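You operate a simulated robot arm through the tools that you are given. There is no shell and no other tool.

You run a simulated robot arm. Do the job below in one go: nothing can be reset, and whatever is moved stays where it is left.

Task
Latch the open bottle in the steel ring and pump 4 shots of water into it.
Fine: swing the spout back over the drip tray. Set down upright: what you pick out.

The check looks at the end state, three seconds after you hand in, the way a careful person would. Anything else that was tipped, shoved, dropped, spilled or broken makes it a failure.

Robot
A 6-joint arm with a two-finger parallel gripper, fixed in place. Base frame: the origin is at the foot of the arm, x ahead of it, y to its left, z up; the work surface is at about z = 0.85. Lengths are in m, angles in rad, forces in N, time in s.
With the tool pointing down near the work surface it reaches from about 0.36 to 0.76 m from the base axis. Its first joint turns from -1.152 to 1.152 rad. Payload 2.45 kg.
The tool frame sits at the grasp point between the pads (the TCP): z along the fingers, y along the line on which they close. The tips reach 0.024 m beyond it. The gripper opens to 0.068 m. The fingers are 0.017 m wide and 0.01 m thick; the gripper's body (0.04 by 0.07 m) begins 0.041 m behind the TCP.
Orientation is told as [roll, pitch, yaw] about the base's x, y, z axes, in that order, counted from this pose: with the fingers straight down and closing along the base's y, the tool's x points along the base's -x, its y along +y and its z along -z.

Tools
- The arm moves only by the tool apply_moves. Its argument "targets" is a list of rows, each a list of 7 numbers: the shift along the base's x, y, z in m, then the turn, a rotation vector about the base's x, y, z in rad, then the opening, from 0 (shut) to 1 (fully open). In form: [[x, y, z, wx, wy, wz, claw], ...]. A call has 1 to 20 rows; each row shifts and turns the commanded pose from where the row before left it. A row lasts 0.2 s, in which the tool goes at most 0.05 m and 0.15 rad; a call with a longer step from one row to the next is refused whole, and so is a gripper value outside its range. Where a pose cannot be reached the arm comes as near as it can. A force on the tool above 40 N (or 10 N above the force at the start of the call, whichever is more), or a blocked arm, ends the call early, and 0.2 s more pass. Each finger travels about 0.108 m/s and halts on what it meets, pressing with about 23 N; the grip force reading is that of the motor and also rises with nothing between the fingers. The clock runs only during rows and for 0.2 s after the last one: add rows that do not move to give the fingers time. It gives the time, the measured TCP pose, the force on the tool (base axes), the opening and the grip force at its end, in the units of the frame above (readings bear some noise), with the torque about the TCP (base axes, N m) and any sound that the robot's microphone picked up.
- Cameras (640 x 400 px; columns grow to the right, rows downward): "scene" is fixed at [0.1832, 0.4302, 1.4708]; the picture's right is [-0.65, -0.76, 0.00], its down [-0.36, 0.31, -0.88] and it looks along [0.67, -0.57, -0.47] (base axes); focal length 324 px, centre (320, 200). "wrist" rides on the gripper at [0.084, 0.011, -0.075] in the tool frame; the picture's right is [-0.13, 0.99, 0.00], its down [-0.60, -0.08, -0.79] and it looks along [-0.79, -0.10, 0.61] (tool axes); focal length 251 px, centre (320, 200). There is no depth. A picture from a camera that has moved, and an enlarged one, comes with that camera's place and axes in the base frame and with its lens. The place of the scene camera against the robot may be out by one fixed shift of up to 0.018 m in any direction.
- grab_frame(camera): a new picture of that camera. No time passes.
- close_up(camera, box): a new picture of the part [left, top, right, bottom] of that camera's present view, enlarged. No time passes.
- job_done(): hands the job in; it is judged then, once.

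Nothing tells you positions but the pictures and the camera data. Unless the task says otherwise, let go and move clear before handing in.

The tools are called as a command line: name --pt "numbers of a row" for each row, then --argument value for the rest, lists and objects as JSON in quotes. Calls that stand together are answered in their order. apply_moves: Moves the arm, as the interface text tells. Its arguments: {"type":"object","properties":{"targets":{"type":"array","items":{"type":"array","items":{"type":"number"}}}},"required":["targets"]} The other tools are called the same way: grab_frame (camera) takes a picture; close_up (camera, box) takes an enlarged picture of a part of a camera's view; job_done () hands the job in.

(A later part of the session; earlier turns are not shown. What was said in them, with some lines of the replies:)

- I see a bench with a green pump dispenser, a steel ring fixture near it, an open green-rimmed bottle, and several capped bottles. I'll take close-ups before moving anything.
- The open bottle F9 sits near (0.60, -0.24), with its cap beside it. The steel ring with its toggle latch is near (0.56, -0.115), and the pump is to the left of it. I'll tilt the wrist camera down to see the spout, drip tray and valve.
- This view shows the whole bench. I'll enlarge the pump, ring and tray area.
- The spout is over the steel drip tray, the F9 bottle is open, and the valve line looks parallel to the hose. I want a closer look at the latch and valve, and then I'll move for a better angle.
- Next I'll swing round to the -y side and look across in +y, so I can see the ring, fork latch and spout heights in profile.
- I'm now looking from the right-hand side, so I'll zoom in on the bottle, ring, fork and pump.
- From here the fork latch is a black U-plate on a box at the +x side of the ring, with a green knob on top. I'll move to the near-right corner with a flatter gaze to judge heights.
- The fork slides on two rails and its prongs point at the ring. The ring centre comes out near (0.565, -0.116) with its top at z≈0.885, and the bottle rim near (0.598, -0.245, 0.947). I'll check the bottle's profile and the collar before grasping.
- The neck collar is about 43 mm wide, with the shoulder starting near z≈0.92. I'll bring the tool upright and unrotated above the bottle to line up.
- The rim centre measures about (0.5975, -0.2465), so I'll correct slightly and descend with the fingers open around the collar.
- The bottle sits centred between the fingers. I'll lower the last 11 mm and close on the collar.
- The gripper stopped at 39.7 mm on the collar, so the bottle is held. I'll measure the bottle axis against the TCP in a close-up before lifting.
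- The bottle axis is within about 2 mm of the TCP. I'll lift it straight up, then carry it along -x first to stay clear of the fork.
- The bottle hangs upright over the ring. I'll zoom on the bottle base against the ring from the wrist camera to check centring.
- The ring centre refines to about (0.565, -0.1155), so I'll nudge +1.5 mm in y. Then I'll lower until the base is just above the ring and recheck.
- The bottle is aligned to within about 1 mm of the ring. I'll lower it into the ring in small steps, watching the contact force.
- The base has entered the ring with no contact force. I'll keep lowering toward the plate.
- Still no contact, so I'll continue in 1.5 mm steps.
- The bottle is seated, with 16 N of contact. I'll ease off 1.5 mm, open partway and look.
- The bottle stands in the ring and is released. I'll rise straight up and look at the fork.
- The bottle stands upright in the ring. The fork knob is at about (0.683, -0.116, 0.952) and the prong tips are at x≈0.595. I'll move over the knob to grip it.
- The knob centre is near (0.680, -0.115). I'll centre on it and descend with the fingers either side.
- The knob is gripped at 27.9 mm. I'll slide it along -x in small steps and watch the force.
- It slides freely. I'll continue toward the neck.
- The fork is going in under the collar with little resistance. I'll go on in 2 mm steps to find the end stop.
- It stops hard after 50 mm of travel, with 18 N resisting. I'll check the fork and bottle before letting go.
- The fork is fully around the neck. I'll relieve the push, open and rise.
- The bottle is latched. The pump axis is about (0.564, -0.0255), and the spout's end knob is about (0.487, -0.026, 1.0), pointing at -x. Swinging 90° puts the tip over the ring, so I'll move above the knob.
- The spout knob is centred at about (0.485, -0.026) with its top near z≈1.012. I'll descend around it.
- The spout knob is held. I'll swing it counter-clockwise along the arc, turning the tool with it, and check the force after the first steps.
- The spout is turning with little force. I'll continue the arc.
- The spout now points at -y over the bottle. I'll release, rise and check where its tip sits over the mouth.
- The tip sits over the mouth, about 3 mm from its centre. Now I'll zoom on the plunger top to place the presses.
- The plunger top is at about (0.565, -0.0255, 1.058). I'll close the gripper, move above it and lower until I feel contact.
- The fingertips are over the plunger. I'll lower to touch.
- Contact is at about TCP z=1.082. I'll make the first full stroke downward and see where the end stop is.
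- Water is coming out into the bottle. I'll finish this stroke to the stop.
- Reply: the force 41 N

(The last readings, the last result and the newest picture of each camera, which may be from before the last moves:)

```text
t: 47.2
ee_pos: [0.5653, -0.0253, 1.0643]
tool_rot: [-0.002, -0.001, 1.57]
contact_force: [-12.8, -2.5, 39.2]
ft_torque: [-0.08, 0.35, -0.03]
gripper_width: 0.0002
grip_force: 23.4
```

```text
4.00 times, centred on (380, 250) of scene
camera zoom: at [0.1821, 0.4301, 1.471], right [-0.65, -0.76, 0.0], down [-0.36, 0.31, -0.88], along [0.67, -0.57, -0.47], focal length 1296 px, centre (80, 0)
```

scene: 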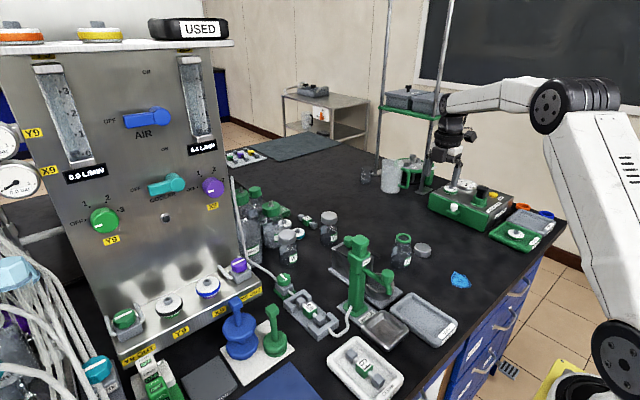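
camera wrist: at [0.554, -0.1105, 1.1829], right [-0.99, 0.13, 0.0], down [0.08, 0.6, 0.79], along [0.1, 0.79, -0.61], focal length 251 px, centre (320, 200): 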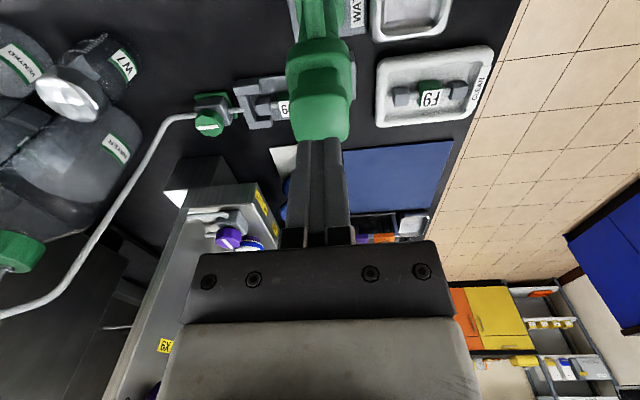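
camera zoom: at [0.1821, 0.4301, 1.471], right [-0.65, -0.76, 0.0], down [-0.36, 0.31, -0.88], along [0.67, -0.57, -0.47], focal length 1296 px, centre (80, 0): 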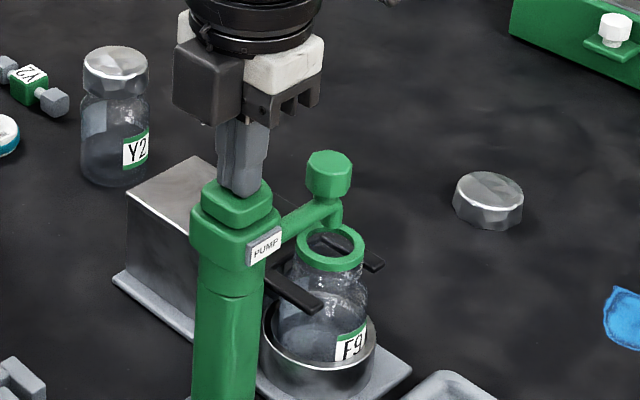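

The first stroke reached the stop at z≈1.064, an 18 mm travel. I'll retract and confirm that the plunger springs back.

apply_moves --pt "0 0 0.005 0 0 0 0" --pt "0 0 0.008 0 0 0 0" --pt "0 0 0.008 0 0 0 0" --pt "0 0 0.006 0 0 0 0" --pt "0 0 0 0 0 0 0" --pt "0 0 0 0 0 0 0"

close_up --camera "scene" --box '[335, 200, 425, 300]'

close_up --camera "scene" --box '[385, 255, 435, 295]'

```text
t: 48.6
ee_pos: [0.5654, -0.0265, 1.089]
tool_rot: [0.001, 0.001, 1.57]
contact_force: [-0.1, 0.1, -0.5]
ft_torque: [0.0, 0.02, 0.0]
gripper_width: 0.0003
grip_force: 22.8
```

```text
4.00 times, centred on (380, 250) of scene
camera zoom: at [0.1832, 0.4302, 1.4708], right [-0.65, -0.76, 0.0], down [-0.36, 0.31, -0.88], along [0.67, -0.57, -0.47], focal length 1296 px, centre (80, 0)
```

zoom: 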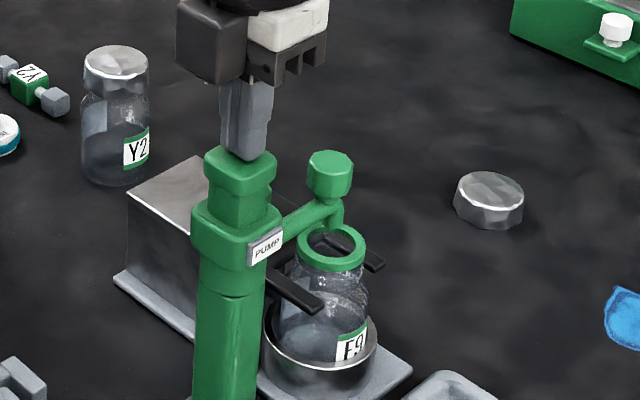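

```text
10.00 times, centred on (410, 275) of scene
camera zoom: at [0.1832, 0.4302, 1.4708], right [-0.65, -0.76, 0.0], down [-0.36, 0.31, -0.88], along [0.67, -0.57, -0.47], focal length 3239 px, centre (-580, -550)
```

zoom: 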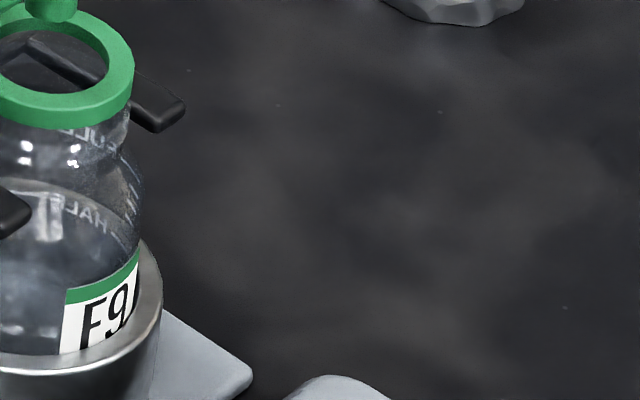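

The plunger came back up. I'll check the bottle's water level after one shot.

close_up --camera "scene" --box '[365, 250, 421, 295]'

```text
8.89 times, centred on (393, 272) of scene
camera zoom: at [0.1832, 0.4302, 1.4708], right [-0.65, -0.76, 0.0], down [-0.36, 0.31, -0.88], along [0.67, -0.57, -0.47], focal length 2879 px, centre (-329, -444)
```

zoom: 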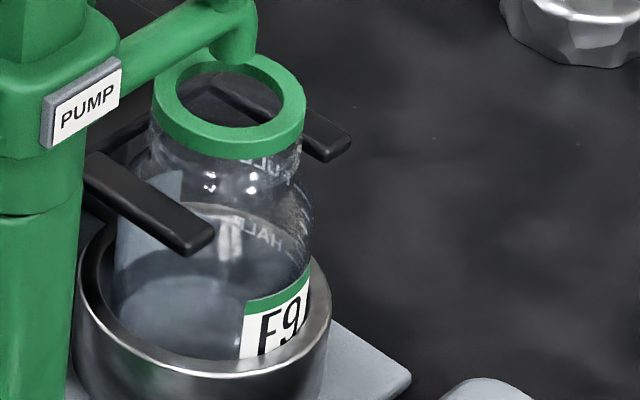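

Shot 1 is in. Next is stroke 2, one smooth push to the stop, a hold and a full return.

apply_moves --pt "0 0 -0.006 0 0 0 0" --pt "0 0 -0.004 0 0 0 0" --pt "0 0 -0.004 0 0 0 0" --pt "0 0 -0.004 0 0 0 0" --pt "0 0 -0.004 0 0 0 0" --pt "0 0 -0.0033 0 0 0 0" --pt "0 0 0 0 0 0 0"

close_up --camera "scene" --box '[335, 200, 425, 300]'

```text
t: 50.2
ee_pos: [0.566, -0.0267, 1.0661]
tool_rot: [-0.004, -0.001, 1.57]
contact_force: [-5.8, -3.1, 25.0]
ft_torque: [-0.06, 0.15, 0.01]
gripper_width: 0.0
grip_force: 22.7
```

```text
4.00 times, centred on (380, 250) of scene
camera zoom: at [0.1826, 0.4301, 1.4709], right [-0.65, -0.76, 0.0], down [-0.36, 0.31, -0.88], along [0.67, -0.57, -0.47], focal length 1296 px, centre (80, 0)
```

zoom: 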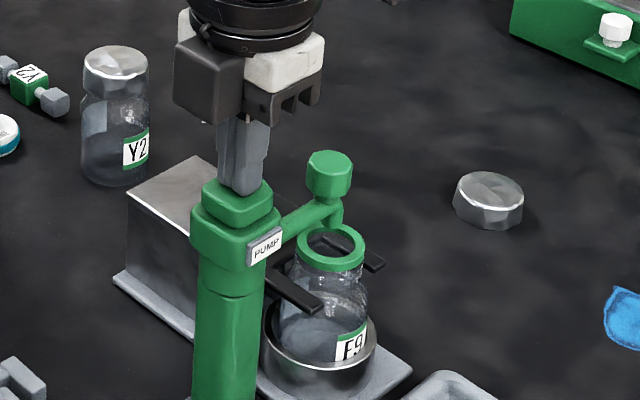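

Stroke 2 hit the stop at 25 N. I'll return fully and check the level.

apply_moves --pt "0 0 0.005 0 0 0 0" --pt "0 0 0.008 0 0 0 0" --pt "0 0 0.007 0 0 0 0" --pt "0 0 0.0053 0 0 0 0" --pt "0 0 0 0 0 0 0" --pt "0 0 0 0 0 0 0"

close_up --camera "scene" --box '[335, 200, 425, 300]'

close_up --camera "scene" --box '[365, 250, 421, 295]'

```text
t: 51.6
ee_pos: [0.5648, -0.0261, 1.0894]
tool_rot: [-0.001, -0.001, 1.571]
contact_force: [-0.4, 0.4, 0.2]
ft_torque: [0.01, -0.01, 0.0]
gripper_width: 0.0
grip_force: 23.1
```

```text
4.00 times, centred on (380, 250) of scene
camera zoom: at [0.1832, 0.4302, 1.4708], right [-0.65, -0.76, 0.0], down [-0.36, 0.31, -0.88], along [0.67, -0.57, -0.47], focal length 1296 px, centre (80, 0)
```

zoom: 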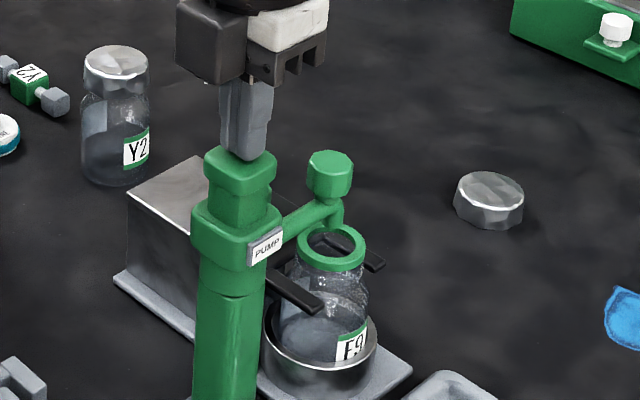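

```text
8.89 times, centred on (393, 272) of scene
camera zoom: at [0.1832, 0.4302, 1.4708], right [-0.65, -0.76, 0.0], down [-0.36, 0.31, -0.88], along [0.67, -0.57, -0.47], focal length 2879 px, centre (-329, -444)
```

zoom: 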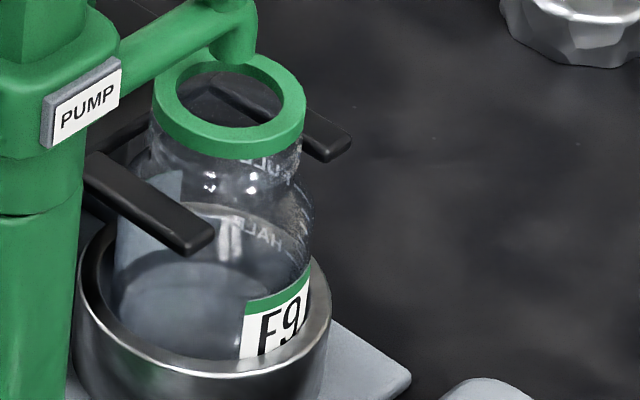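

The level rose again, so that's shot 2. Stroke 3 now.

apply_moves --pt "0 0 -0.006 0 0 0 0" --pt "0 0 -0.004 0 0 0 0" --pt "0 0 -0.004 0 0 0 0" --pt "0 0 -0.004 0 0 0 0" --pt "0 0 -0.004 0 0 0 0" --pt "0 0 -0.0033 0 0 0 0" --pt "0 0 0 0 0 0 0"

close_up --camera "scene" --box '[335, 200, 425, 300]'

```text
t: 53.2
ee_pos: [0.5643, -0.0248, 1.0648]
tool_rot: [-0.005, 0.001, 1.571]
contact_force: [-5.6, 1.8, 24.2]
ft_torque: [0.04, 0.16, -0.01]
gripper_width: 0.0
grip_force: 23.4
```

```text
4.00 times, centred on (380, 250) of scene
camera zoom: at [0.1825, 0.4302, 1.4709], right [-0.65, -0.76, 0.0], down [-0.36, 0.31, -0.88], along [0.67, -0.57, -0.47], focal length 1296 px, centre (80, 0)
```

zoom: 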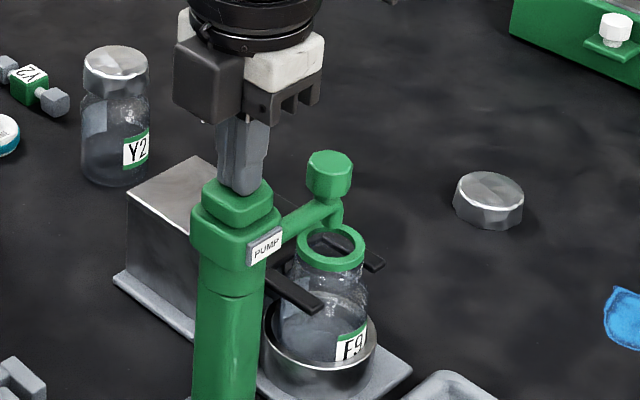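

Stroke 3 is at the stop. I'll return fully.

apply_moves --pt "0 0 0.005 0 0 0 0" --pt "0 0 0.008 0 0 0 0" --pt "0 0 0.007 0 0 0 0" --pt "0 0 0.0053 0 0 0 0" --pt "0 0 0 0 0 0 0" --pt "0 0 0 0 0 0 0"

close_up --camera "scene" --box '[365, 250, 421, 295]'

close_up --camera "scene" --box '[335, 200, 425, 300]'

```text
t: 54.6
ee_pos: [0.5651, -0.0264, 1.0898]
tool_rot: [-0.001, 0.0, 1.571]
contact_force: [0.1, 0.3, -0.4]
ft_torque: [-0.02, -0.05, -0.05]
gripper_width: 0.0
grip_force: 22.7
```

```text
8.89 times, centred on (393, 272) of scene
camera zoom: at [0.1832, 0.4302, 1.4708], right [-0.65, -0.76, 0.0], down [-0.36, 0.31, -0.88], along [0.67, -0.57, -0.47], focal length 2879 px, centre (-329, -444)
```

zoom: 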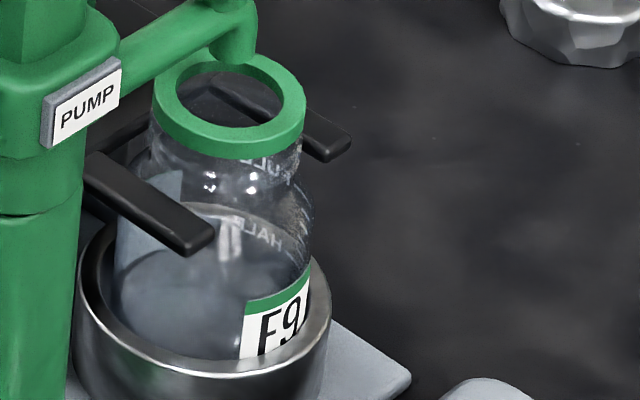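

```text
4.00 times, centred on (380, 250) of scene
camera zoom: at [0.1832, 0.4302, 1.4708], right [-0.65, -0.76, 0.0], down [-0.36, 0.31, -0.88], along [0.67, -0.57, -0.47], focal length 1296 px, centre (80, 0)
```

zoom: 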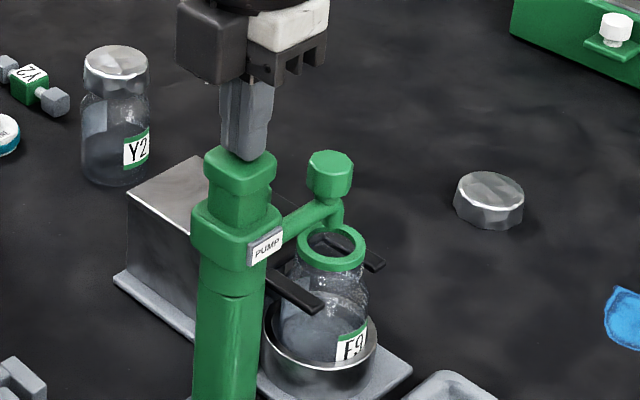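

The level has risen evenly each time, so three shots are in. This is the fourth and last stroke.

apply_moves --pt "0 0 -0.006 0 0 0 0" --pt "0 0 -0.004 0 0 0 0" --pt "0 0 -0.004 0 0 0 0" --pt "0 0 -0.004 0 0 0 0" --pt "0 0 -0.004 0 0 0 0" --pt "0 0 -0.0035 0 0 0 0" --pt "0 0 0 0 0 0 0"

close_up --camera "scene" --box '[335, 200, 425, 300]'

```text
t: 56.2
ee_pos: [0.5656, -0.0265, 1.0653]
tool_rot: [-0.003, 0.0, 1.573]
contact_force: [-10.6, 0.3, 26.9]
ft_torque: [0.01, 0.24, 0.01]
gripper_width: 0.0
grip_force: 23.2
```

```text
4.00 times, centred on (380, 250) of scene
camera zoom: at [0.1824, 0.4302, 1.4709], right [-0.65, -0.76, 0.0], down [-0.36, 0.31, -0.88], along [0.67, -0.57, -0.47], focal length 1296 px, centre (80, 0)
```

zoom: 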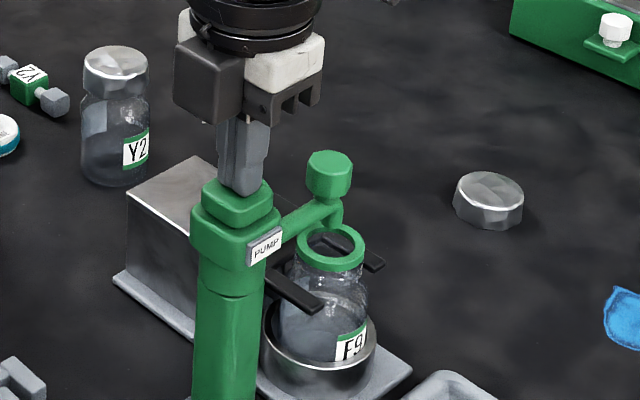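

Stroke 4 is at the stop. I'll retract upward, let the plunger return and check the level.

apply_moves --pt "0 0 0.005 0 0 0 0" --pt "0 0 0.008 0 0 0 0" --pt "0 0 0.007 0 0 0 0" --pt "0 0 0.0055 0 0 0 0" --pt "0 0 0 0 0 0 0" --pt "0 0 0.02 0 0 0 0" --pt "0 0 0.03 0 0 0 0" --pt "0 0 0 0 0 0 0"

close_up --camera "scene" --box '[365, 250, 421, 295]'

close_up --camera "scene" --box '[335, 200, 425, 300]'

```text
t: 58.0
ee_pos: [0.5644, -0.0265, 1.1399]
tool_rot: [-0.001, 0.0, 1.571]
contact_force: [-0.1, -0.6, -0.2]
ft_torque: [0.0, 0.01, -0.02]
gripper_width: 0.0001
grip_force: 23.5
```

```text
8.89 times, centred on (393, 272) of scene
camera zoom: at [0.1832, 0.4302, 1.4708], right [-0.65, -0.76, 0.0], down [-0.36, 0.31, -0.88], along [0.67, -0.57, -0.47], focal length 2879 px, centre (-329, -444)
```

zoom: 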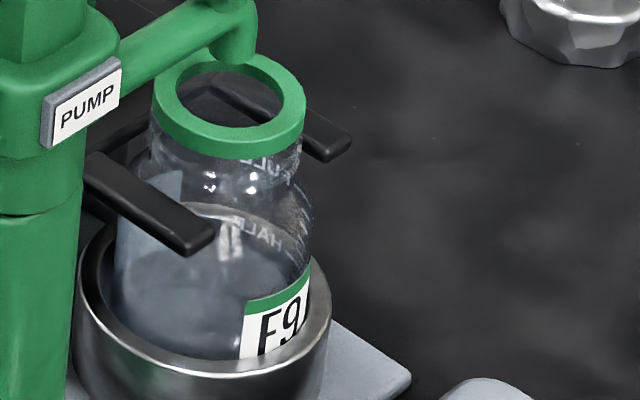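

```text
4.00 times, centred on (380, 250) of scene
camera zoom: at [0.1832, 0.4302, 1.4708], right [-0.65, -0.76, 0.0], down [-0.36, 0.31, -0.88], along [0.67, -0.57, -0.47], focal length 1296 px, centre (80, 0)
```

zoom: 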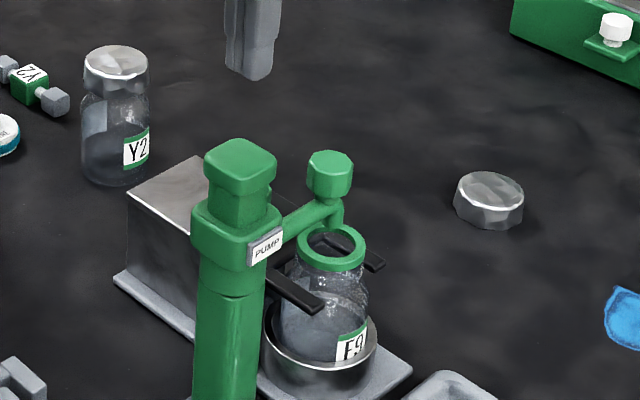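

The level went up a fourth time and the plunger is fully up, so four shots are in. Now I'll swing the spout back over the drip tray, starting by moving above its knob with the fingers open.

apply_moves --pt "0 -0.03 0 0 0 0 0.3" --pt "0 -0.04 0 0 0 0 0.75" --pt "0 -0.0075 -0.02 0 0 0 0.75" --pt "0 0 -0.03 0 0 0 0.75" --pt "0 0 -0.03 0 0 0 0.75" --pt "0 0 -0.02 0 0 0 0.75" --pt "0 0 0 0 0 0 0.75"

grab_frame --camera "wrist"

close_up --camera "scene" --box '[345, 205, 435, 305]'

```text
t: 59.6
ee_pos: [0.5636, -0.1046, 1.0399]
tool_rot: [0.0, 0.0, 1.573]
contact_force: [0.2, -0.5, 0.2]
ft_torque: [-0.03, 0.0, 0.01]
gripper_width: 0.0509
grip_force: 0.0
```

```text
taken
camera wrist: at [0.5534, -0.1885, 1.1147], right [-0.99, 0.13, 0.0], down [0.08, 0.6, 0.79], along [0.1, 0.79, -0.61], focal length 251 px, centre (320, 200)
```

wrist: 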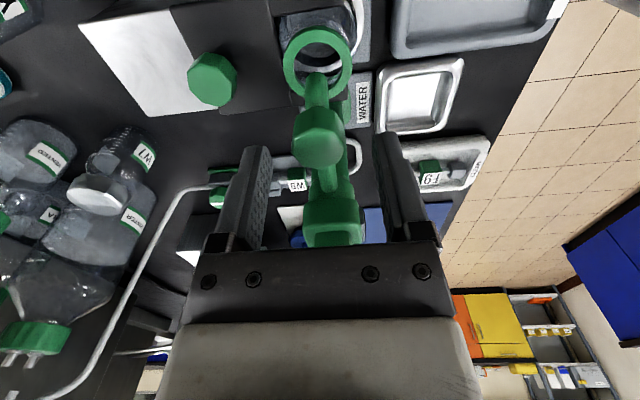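

```text
4.00 times, centred on (390, 255) of scene
camera zoom: at [0.1832, 0.4302, 1.4708], right [-0.65, -0.76, 0.0], down [-0.36, 0.31, -0.88], along [0.67, -0.57, -0.47], focal length 1296 px, centre (40, -20)
```

zoom: 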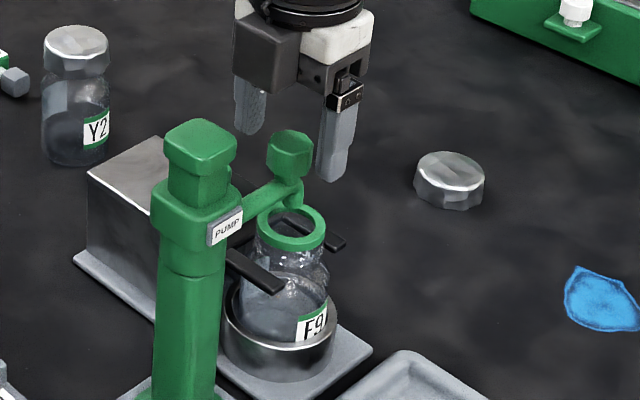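

The knob is centred between the fingers. I'll lower and grip it.

apply_moves --pt "0.0005 0.0005 -0.015 0 0 0 0.75" --pt "0 0 -0.015 0 0 0 0.75" --pt "0 0 -0.006 0 0 0 0.75" --pt "0 0 0 0 0 0 0.4" --pt "0 0 0 0 0 0 0.2" --pt "0 0 0 0 0 0 0.2"

grab_frame --camera "wrist"

```text
t: 61.0
ee_pos: [0.5656, -0.1036, 1.0031]
tool_rot: [0.001, -0.001, 1.572]
contact_force: [-1.5, 0.0, 0.4]
ft_torque: [-0.12, -0.2, -0.02]
gripper_width: 0.0255
grip_force: 41.1
```

```text
taken
camera wrist: at [0.5542, -0.1873, 1.0789], right [-0.99, 0.13, 0.0], down [0.08, 0.6, 0.79], along [0.1, 0.79, -0.61], focal length 251 px, centre (320, 200)
```

wrist: 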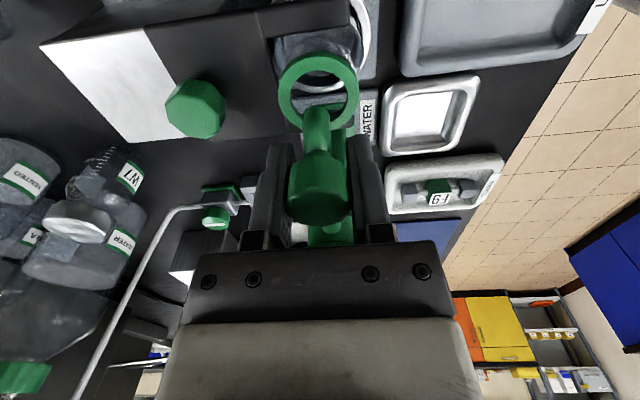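

Gripped. I'll run the arc in reverse, back toward the drip tray.

apply_moves --pt "-0.01005 0.00066 0 0 0 -0.1309 0.2" --pt "-0.00988 0.00196 0 0 0 -0.1309 0.2" --pt "-0.00954 0.00324 0 0 0 -0.1309 0.2" --pt "-0.00903 0.00445 0 0 0 -0.1309 0.2"

apply_moves --pt "-0.00837 0.0056 0 0 0 -0.1309 0.2" --pt "-0.00757 0.00664 0 0 0 -0.1309 0.2" --pt "-0.00664 0.00757 0 0 0 -0.1309 0.2" --pt "-0.0056 0.00837 0 0 0 -0.1309 0.2"

apply_moves --pt "-0.00445 0.00903 0 0 0 -0.1309 0.2" --pt "-0.00324 0.00954 0 0 0 -0.1309 0.2" --pt "-0.00196 0.00988 0 0 0 -0.1309 0.2" --pt "-0.00066 0.01005 0 0 0 -0.1309 0.2" --pt "0 0 0 0 0 0 0.2"

close_up --camera "scene" --box '[345, 215, 435, 325]'

grab_frame --camera "wrist"

```text
t: 62.0
ee_pos: [0.5251, -0.0927, 1.0037]
tool_rot: [0.0, -0.001, 1.044]
contact_force: [-6.0, -1.9, -0.9]
ft_torque: [0.14, -0.43, 0.29]
gripper_width: 0.0255
grip_force: 41.3
```

```text
t: 63.0
ee_pos: [0.498, -0.0647, 1.0026]
tool_rot: [-0.001, 0.001, 0.519]
contact_force: [-10.9, -8.8, -0.2]
ft_torque: [0.12, -0.76, -0.2]
gripper_width: 0.0257
grip_force: 41.1
```

```text
t: 64.2
ee_pos: [0.4876, -0.0242, 1.0025]
tool_rot: [-0.001, 0.002, -0.002]
contact_force: [-14.3, 1.2, 8.4]
ft_torque: [-0.35, 0.56, 0.15]
gripper_width: 0.0258
grip_force: 40.2
```

```text
3.64 times, centred on (390, 270) of scene
camera zoom: at [0.1826, 0.4302, 1.4709], right [-0.65, -0.76, 0.0], down [-0.36, 0.31, -0.88], along [0.67, -0.57, -0.47], focal length 1178 px, centre (66, -54)
```

zoom: 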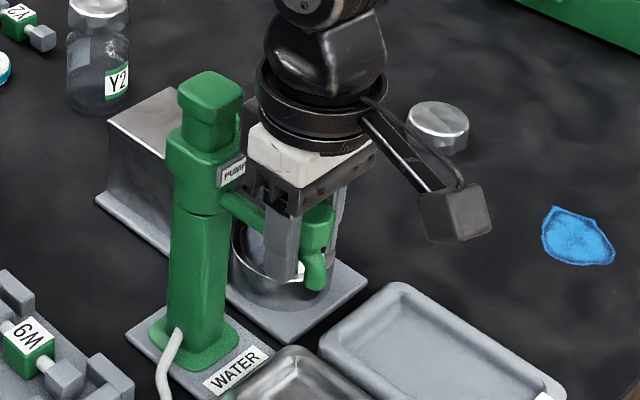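

```text
taken
camera wrist: at [0.4036, -0.0144, 1.079], right [0.13, 0.99, 0.0], down [0.61, -0.08, 0.79], along [0.79, -0.1, -0.61], focal length 251 px, centre (320, 200)
```

wrist: 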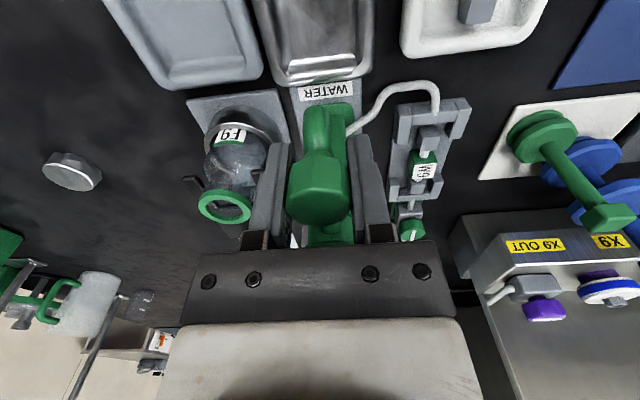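

The spout is back over the drip tray. I'll ease the small sideways load, release and rise clear.

apply_moves --pt "-0.001 0 0 0 0 0 0.2" --pt "0 0 0 0 0 0 0.5" --pt "0 0 0 0 0 0 0.8" --pt "0 0 0 0 0 0 0.8" --pt "0 0 0.02 0 0 0 0.8" --pt "0 0 0.04 0 0 0 0.8" --pt "0 0 0.05 0 0 0 0.8" --pt "-0.02 0 0.04 0 0 0 0.8" --pt "-0.02 0 0.04 0 0 0 0.8" --pt "0 0 0.04 0 0 0 0.8" --pt "0 0 0 0 0 0 0.8"

grab_frame --camera "scene"

close_up --camera "scene" --box '[325, 215, 445, 325]'

grab_frame --camera "wrist"

close_up --camera "wrist" --box '[240, 20, 400, 140]'

```text
t: 66.6
ee_pos: [0.4455, -0.0256, 1.2335]
tool_rot: [0.0, 0.0, 0.001]
contact_force: [0.3, -0.2, -0.8]
ft_torque: [0.01, 0.02, 0.0]
gripper_width: 0.0545
grip_force: 0.0
```

```text
taken
```

scene: 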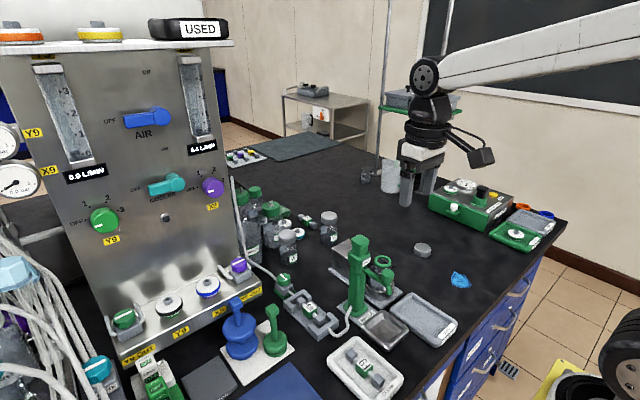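

```text
3.64 times, centred on (385, 270) of scene
camera zoom: at [0.1832, 0.4302, 1.4708], right [-0.65, -0.76, 0.0], down [-0.36, 0.31, -0.88], along [0.67, -0.57, -0.47], focal length 1178 px, centre (84, -54)
```

zoom: 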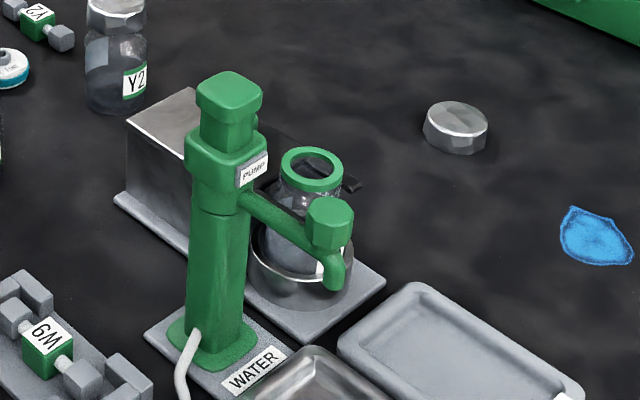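

```text
taken
camera wrist: at [0.3617, -0.0151, 1.3088], right [0.13, 0.99, 0.0], down [0.6, -0.08, 0.79], along [0.79, -0.1, -0.61], focal length 251 px, centre (320, 200)
```

wrist: 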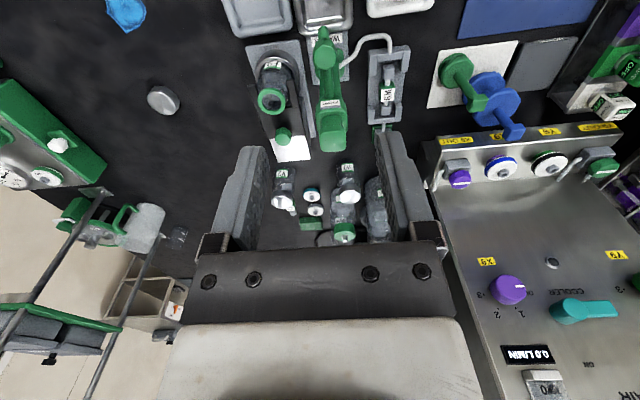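

```text
3.33 times, centred on (320, 80) of wrist
camera zoom: at [0.3617, -0.0151, 1.3088], right [0.13, 0.99, 0.0], down [0.6, -0.08, 0.79], along [0.79, -0.1, -0.61], focal length 838 px, centre (320, 600)
```

zoom: 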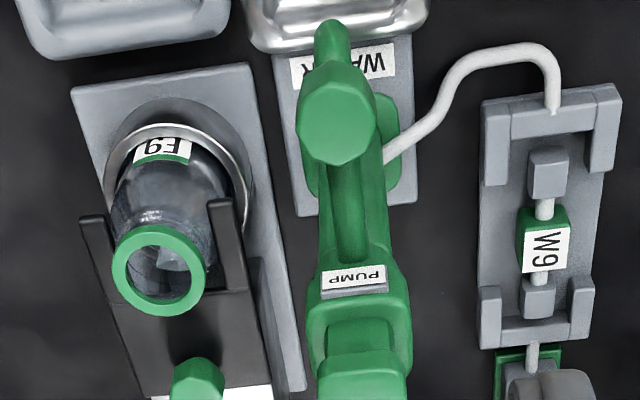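

The bottle is latched upright with the water in it, and the spout is over the drip tray. I'll check the latch and look for drips before handing in.

close_up --camera "wrist" --box '[230, 40, 350, 170]'

close_up --camera "scene" --box '[355, 240, 435, 330]'

```text
3.08 times, centred on (290, 105) of wrist
camera zoom: at [0.3617, -0.0151, 1.3088], right [0.13, 0.99, 0.0], down [0.6, -0.08, 0.79], along [0.79, -0.1, -0.61], focal length 774 px, centre (412, 492)
```

zoom: 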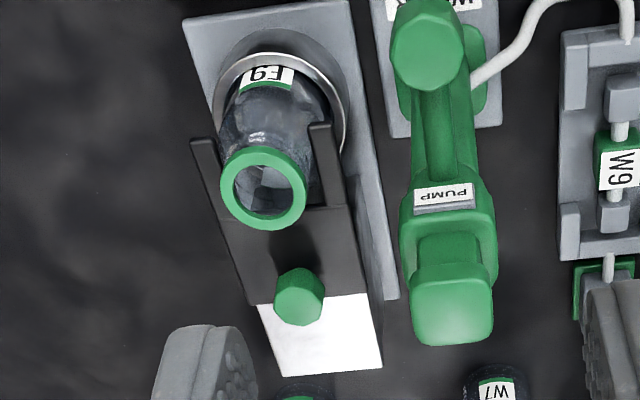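

```text
4.44 times, centred on (395, 285) of scene
camera zoom: at [0.1832, 0.4302, 1.4708], right [-0.65, -0.76, 0.0], down [-0.36, 0.31, -0.88], along [0.67, -0.57, -0.47], focal length 1440 px, centre (-13, -178)
```

zoom: 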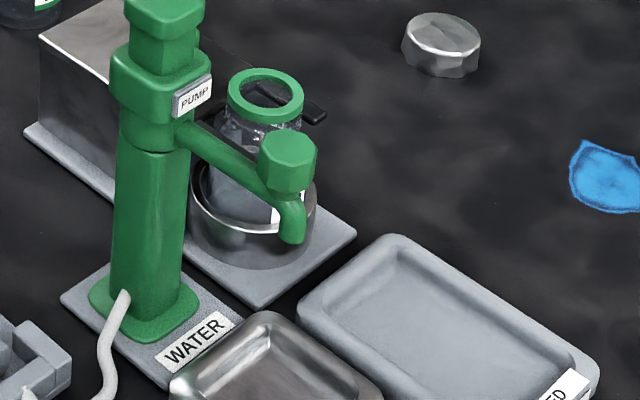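

The fork is closed around the neck, four shots are in the bottle, and I see no spills. The spout is over the drip tray, nothing else was moved and the arm is clear, so I'm handing in.

job_done

```text
The job is handed in.
```

The open bottle, F9, is latched upright in the steel ring with four shots of water in it, and I've handed the job in.

- **Latch:** I slid the fork in under the bottle's collar until it stopped, about 50 mm along.
- **Water:** I pressed the pump to its stop four times, letting it come all the way back up between presses. The water level rose after each one.
- **Spout:** I swung it back over the drip tray. I took that line as something you wanted, or at least allowed.

The cameras showed no spills and nothing else moved. The arm is clear and the gripper is empty. I left the bottle's cap where it was on the bench.

The water went through the W9 cartridge already in the line. There is a clean cartridge marked F9, like the bottle, but the task didn't ask for a swap.
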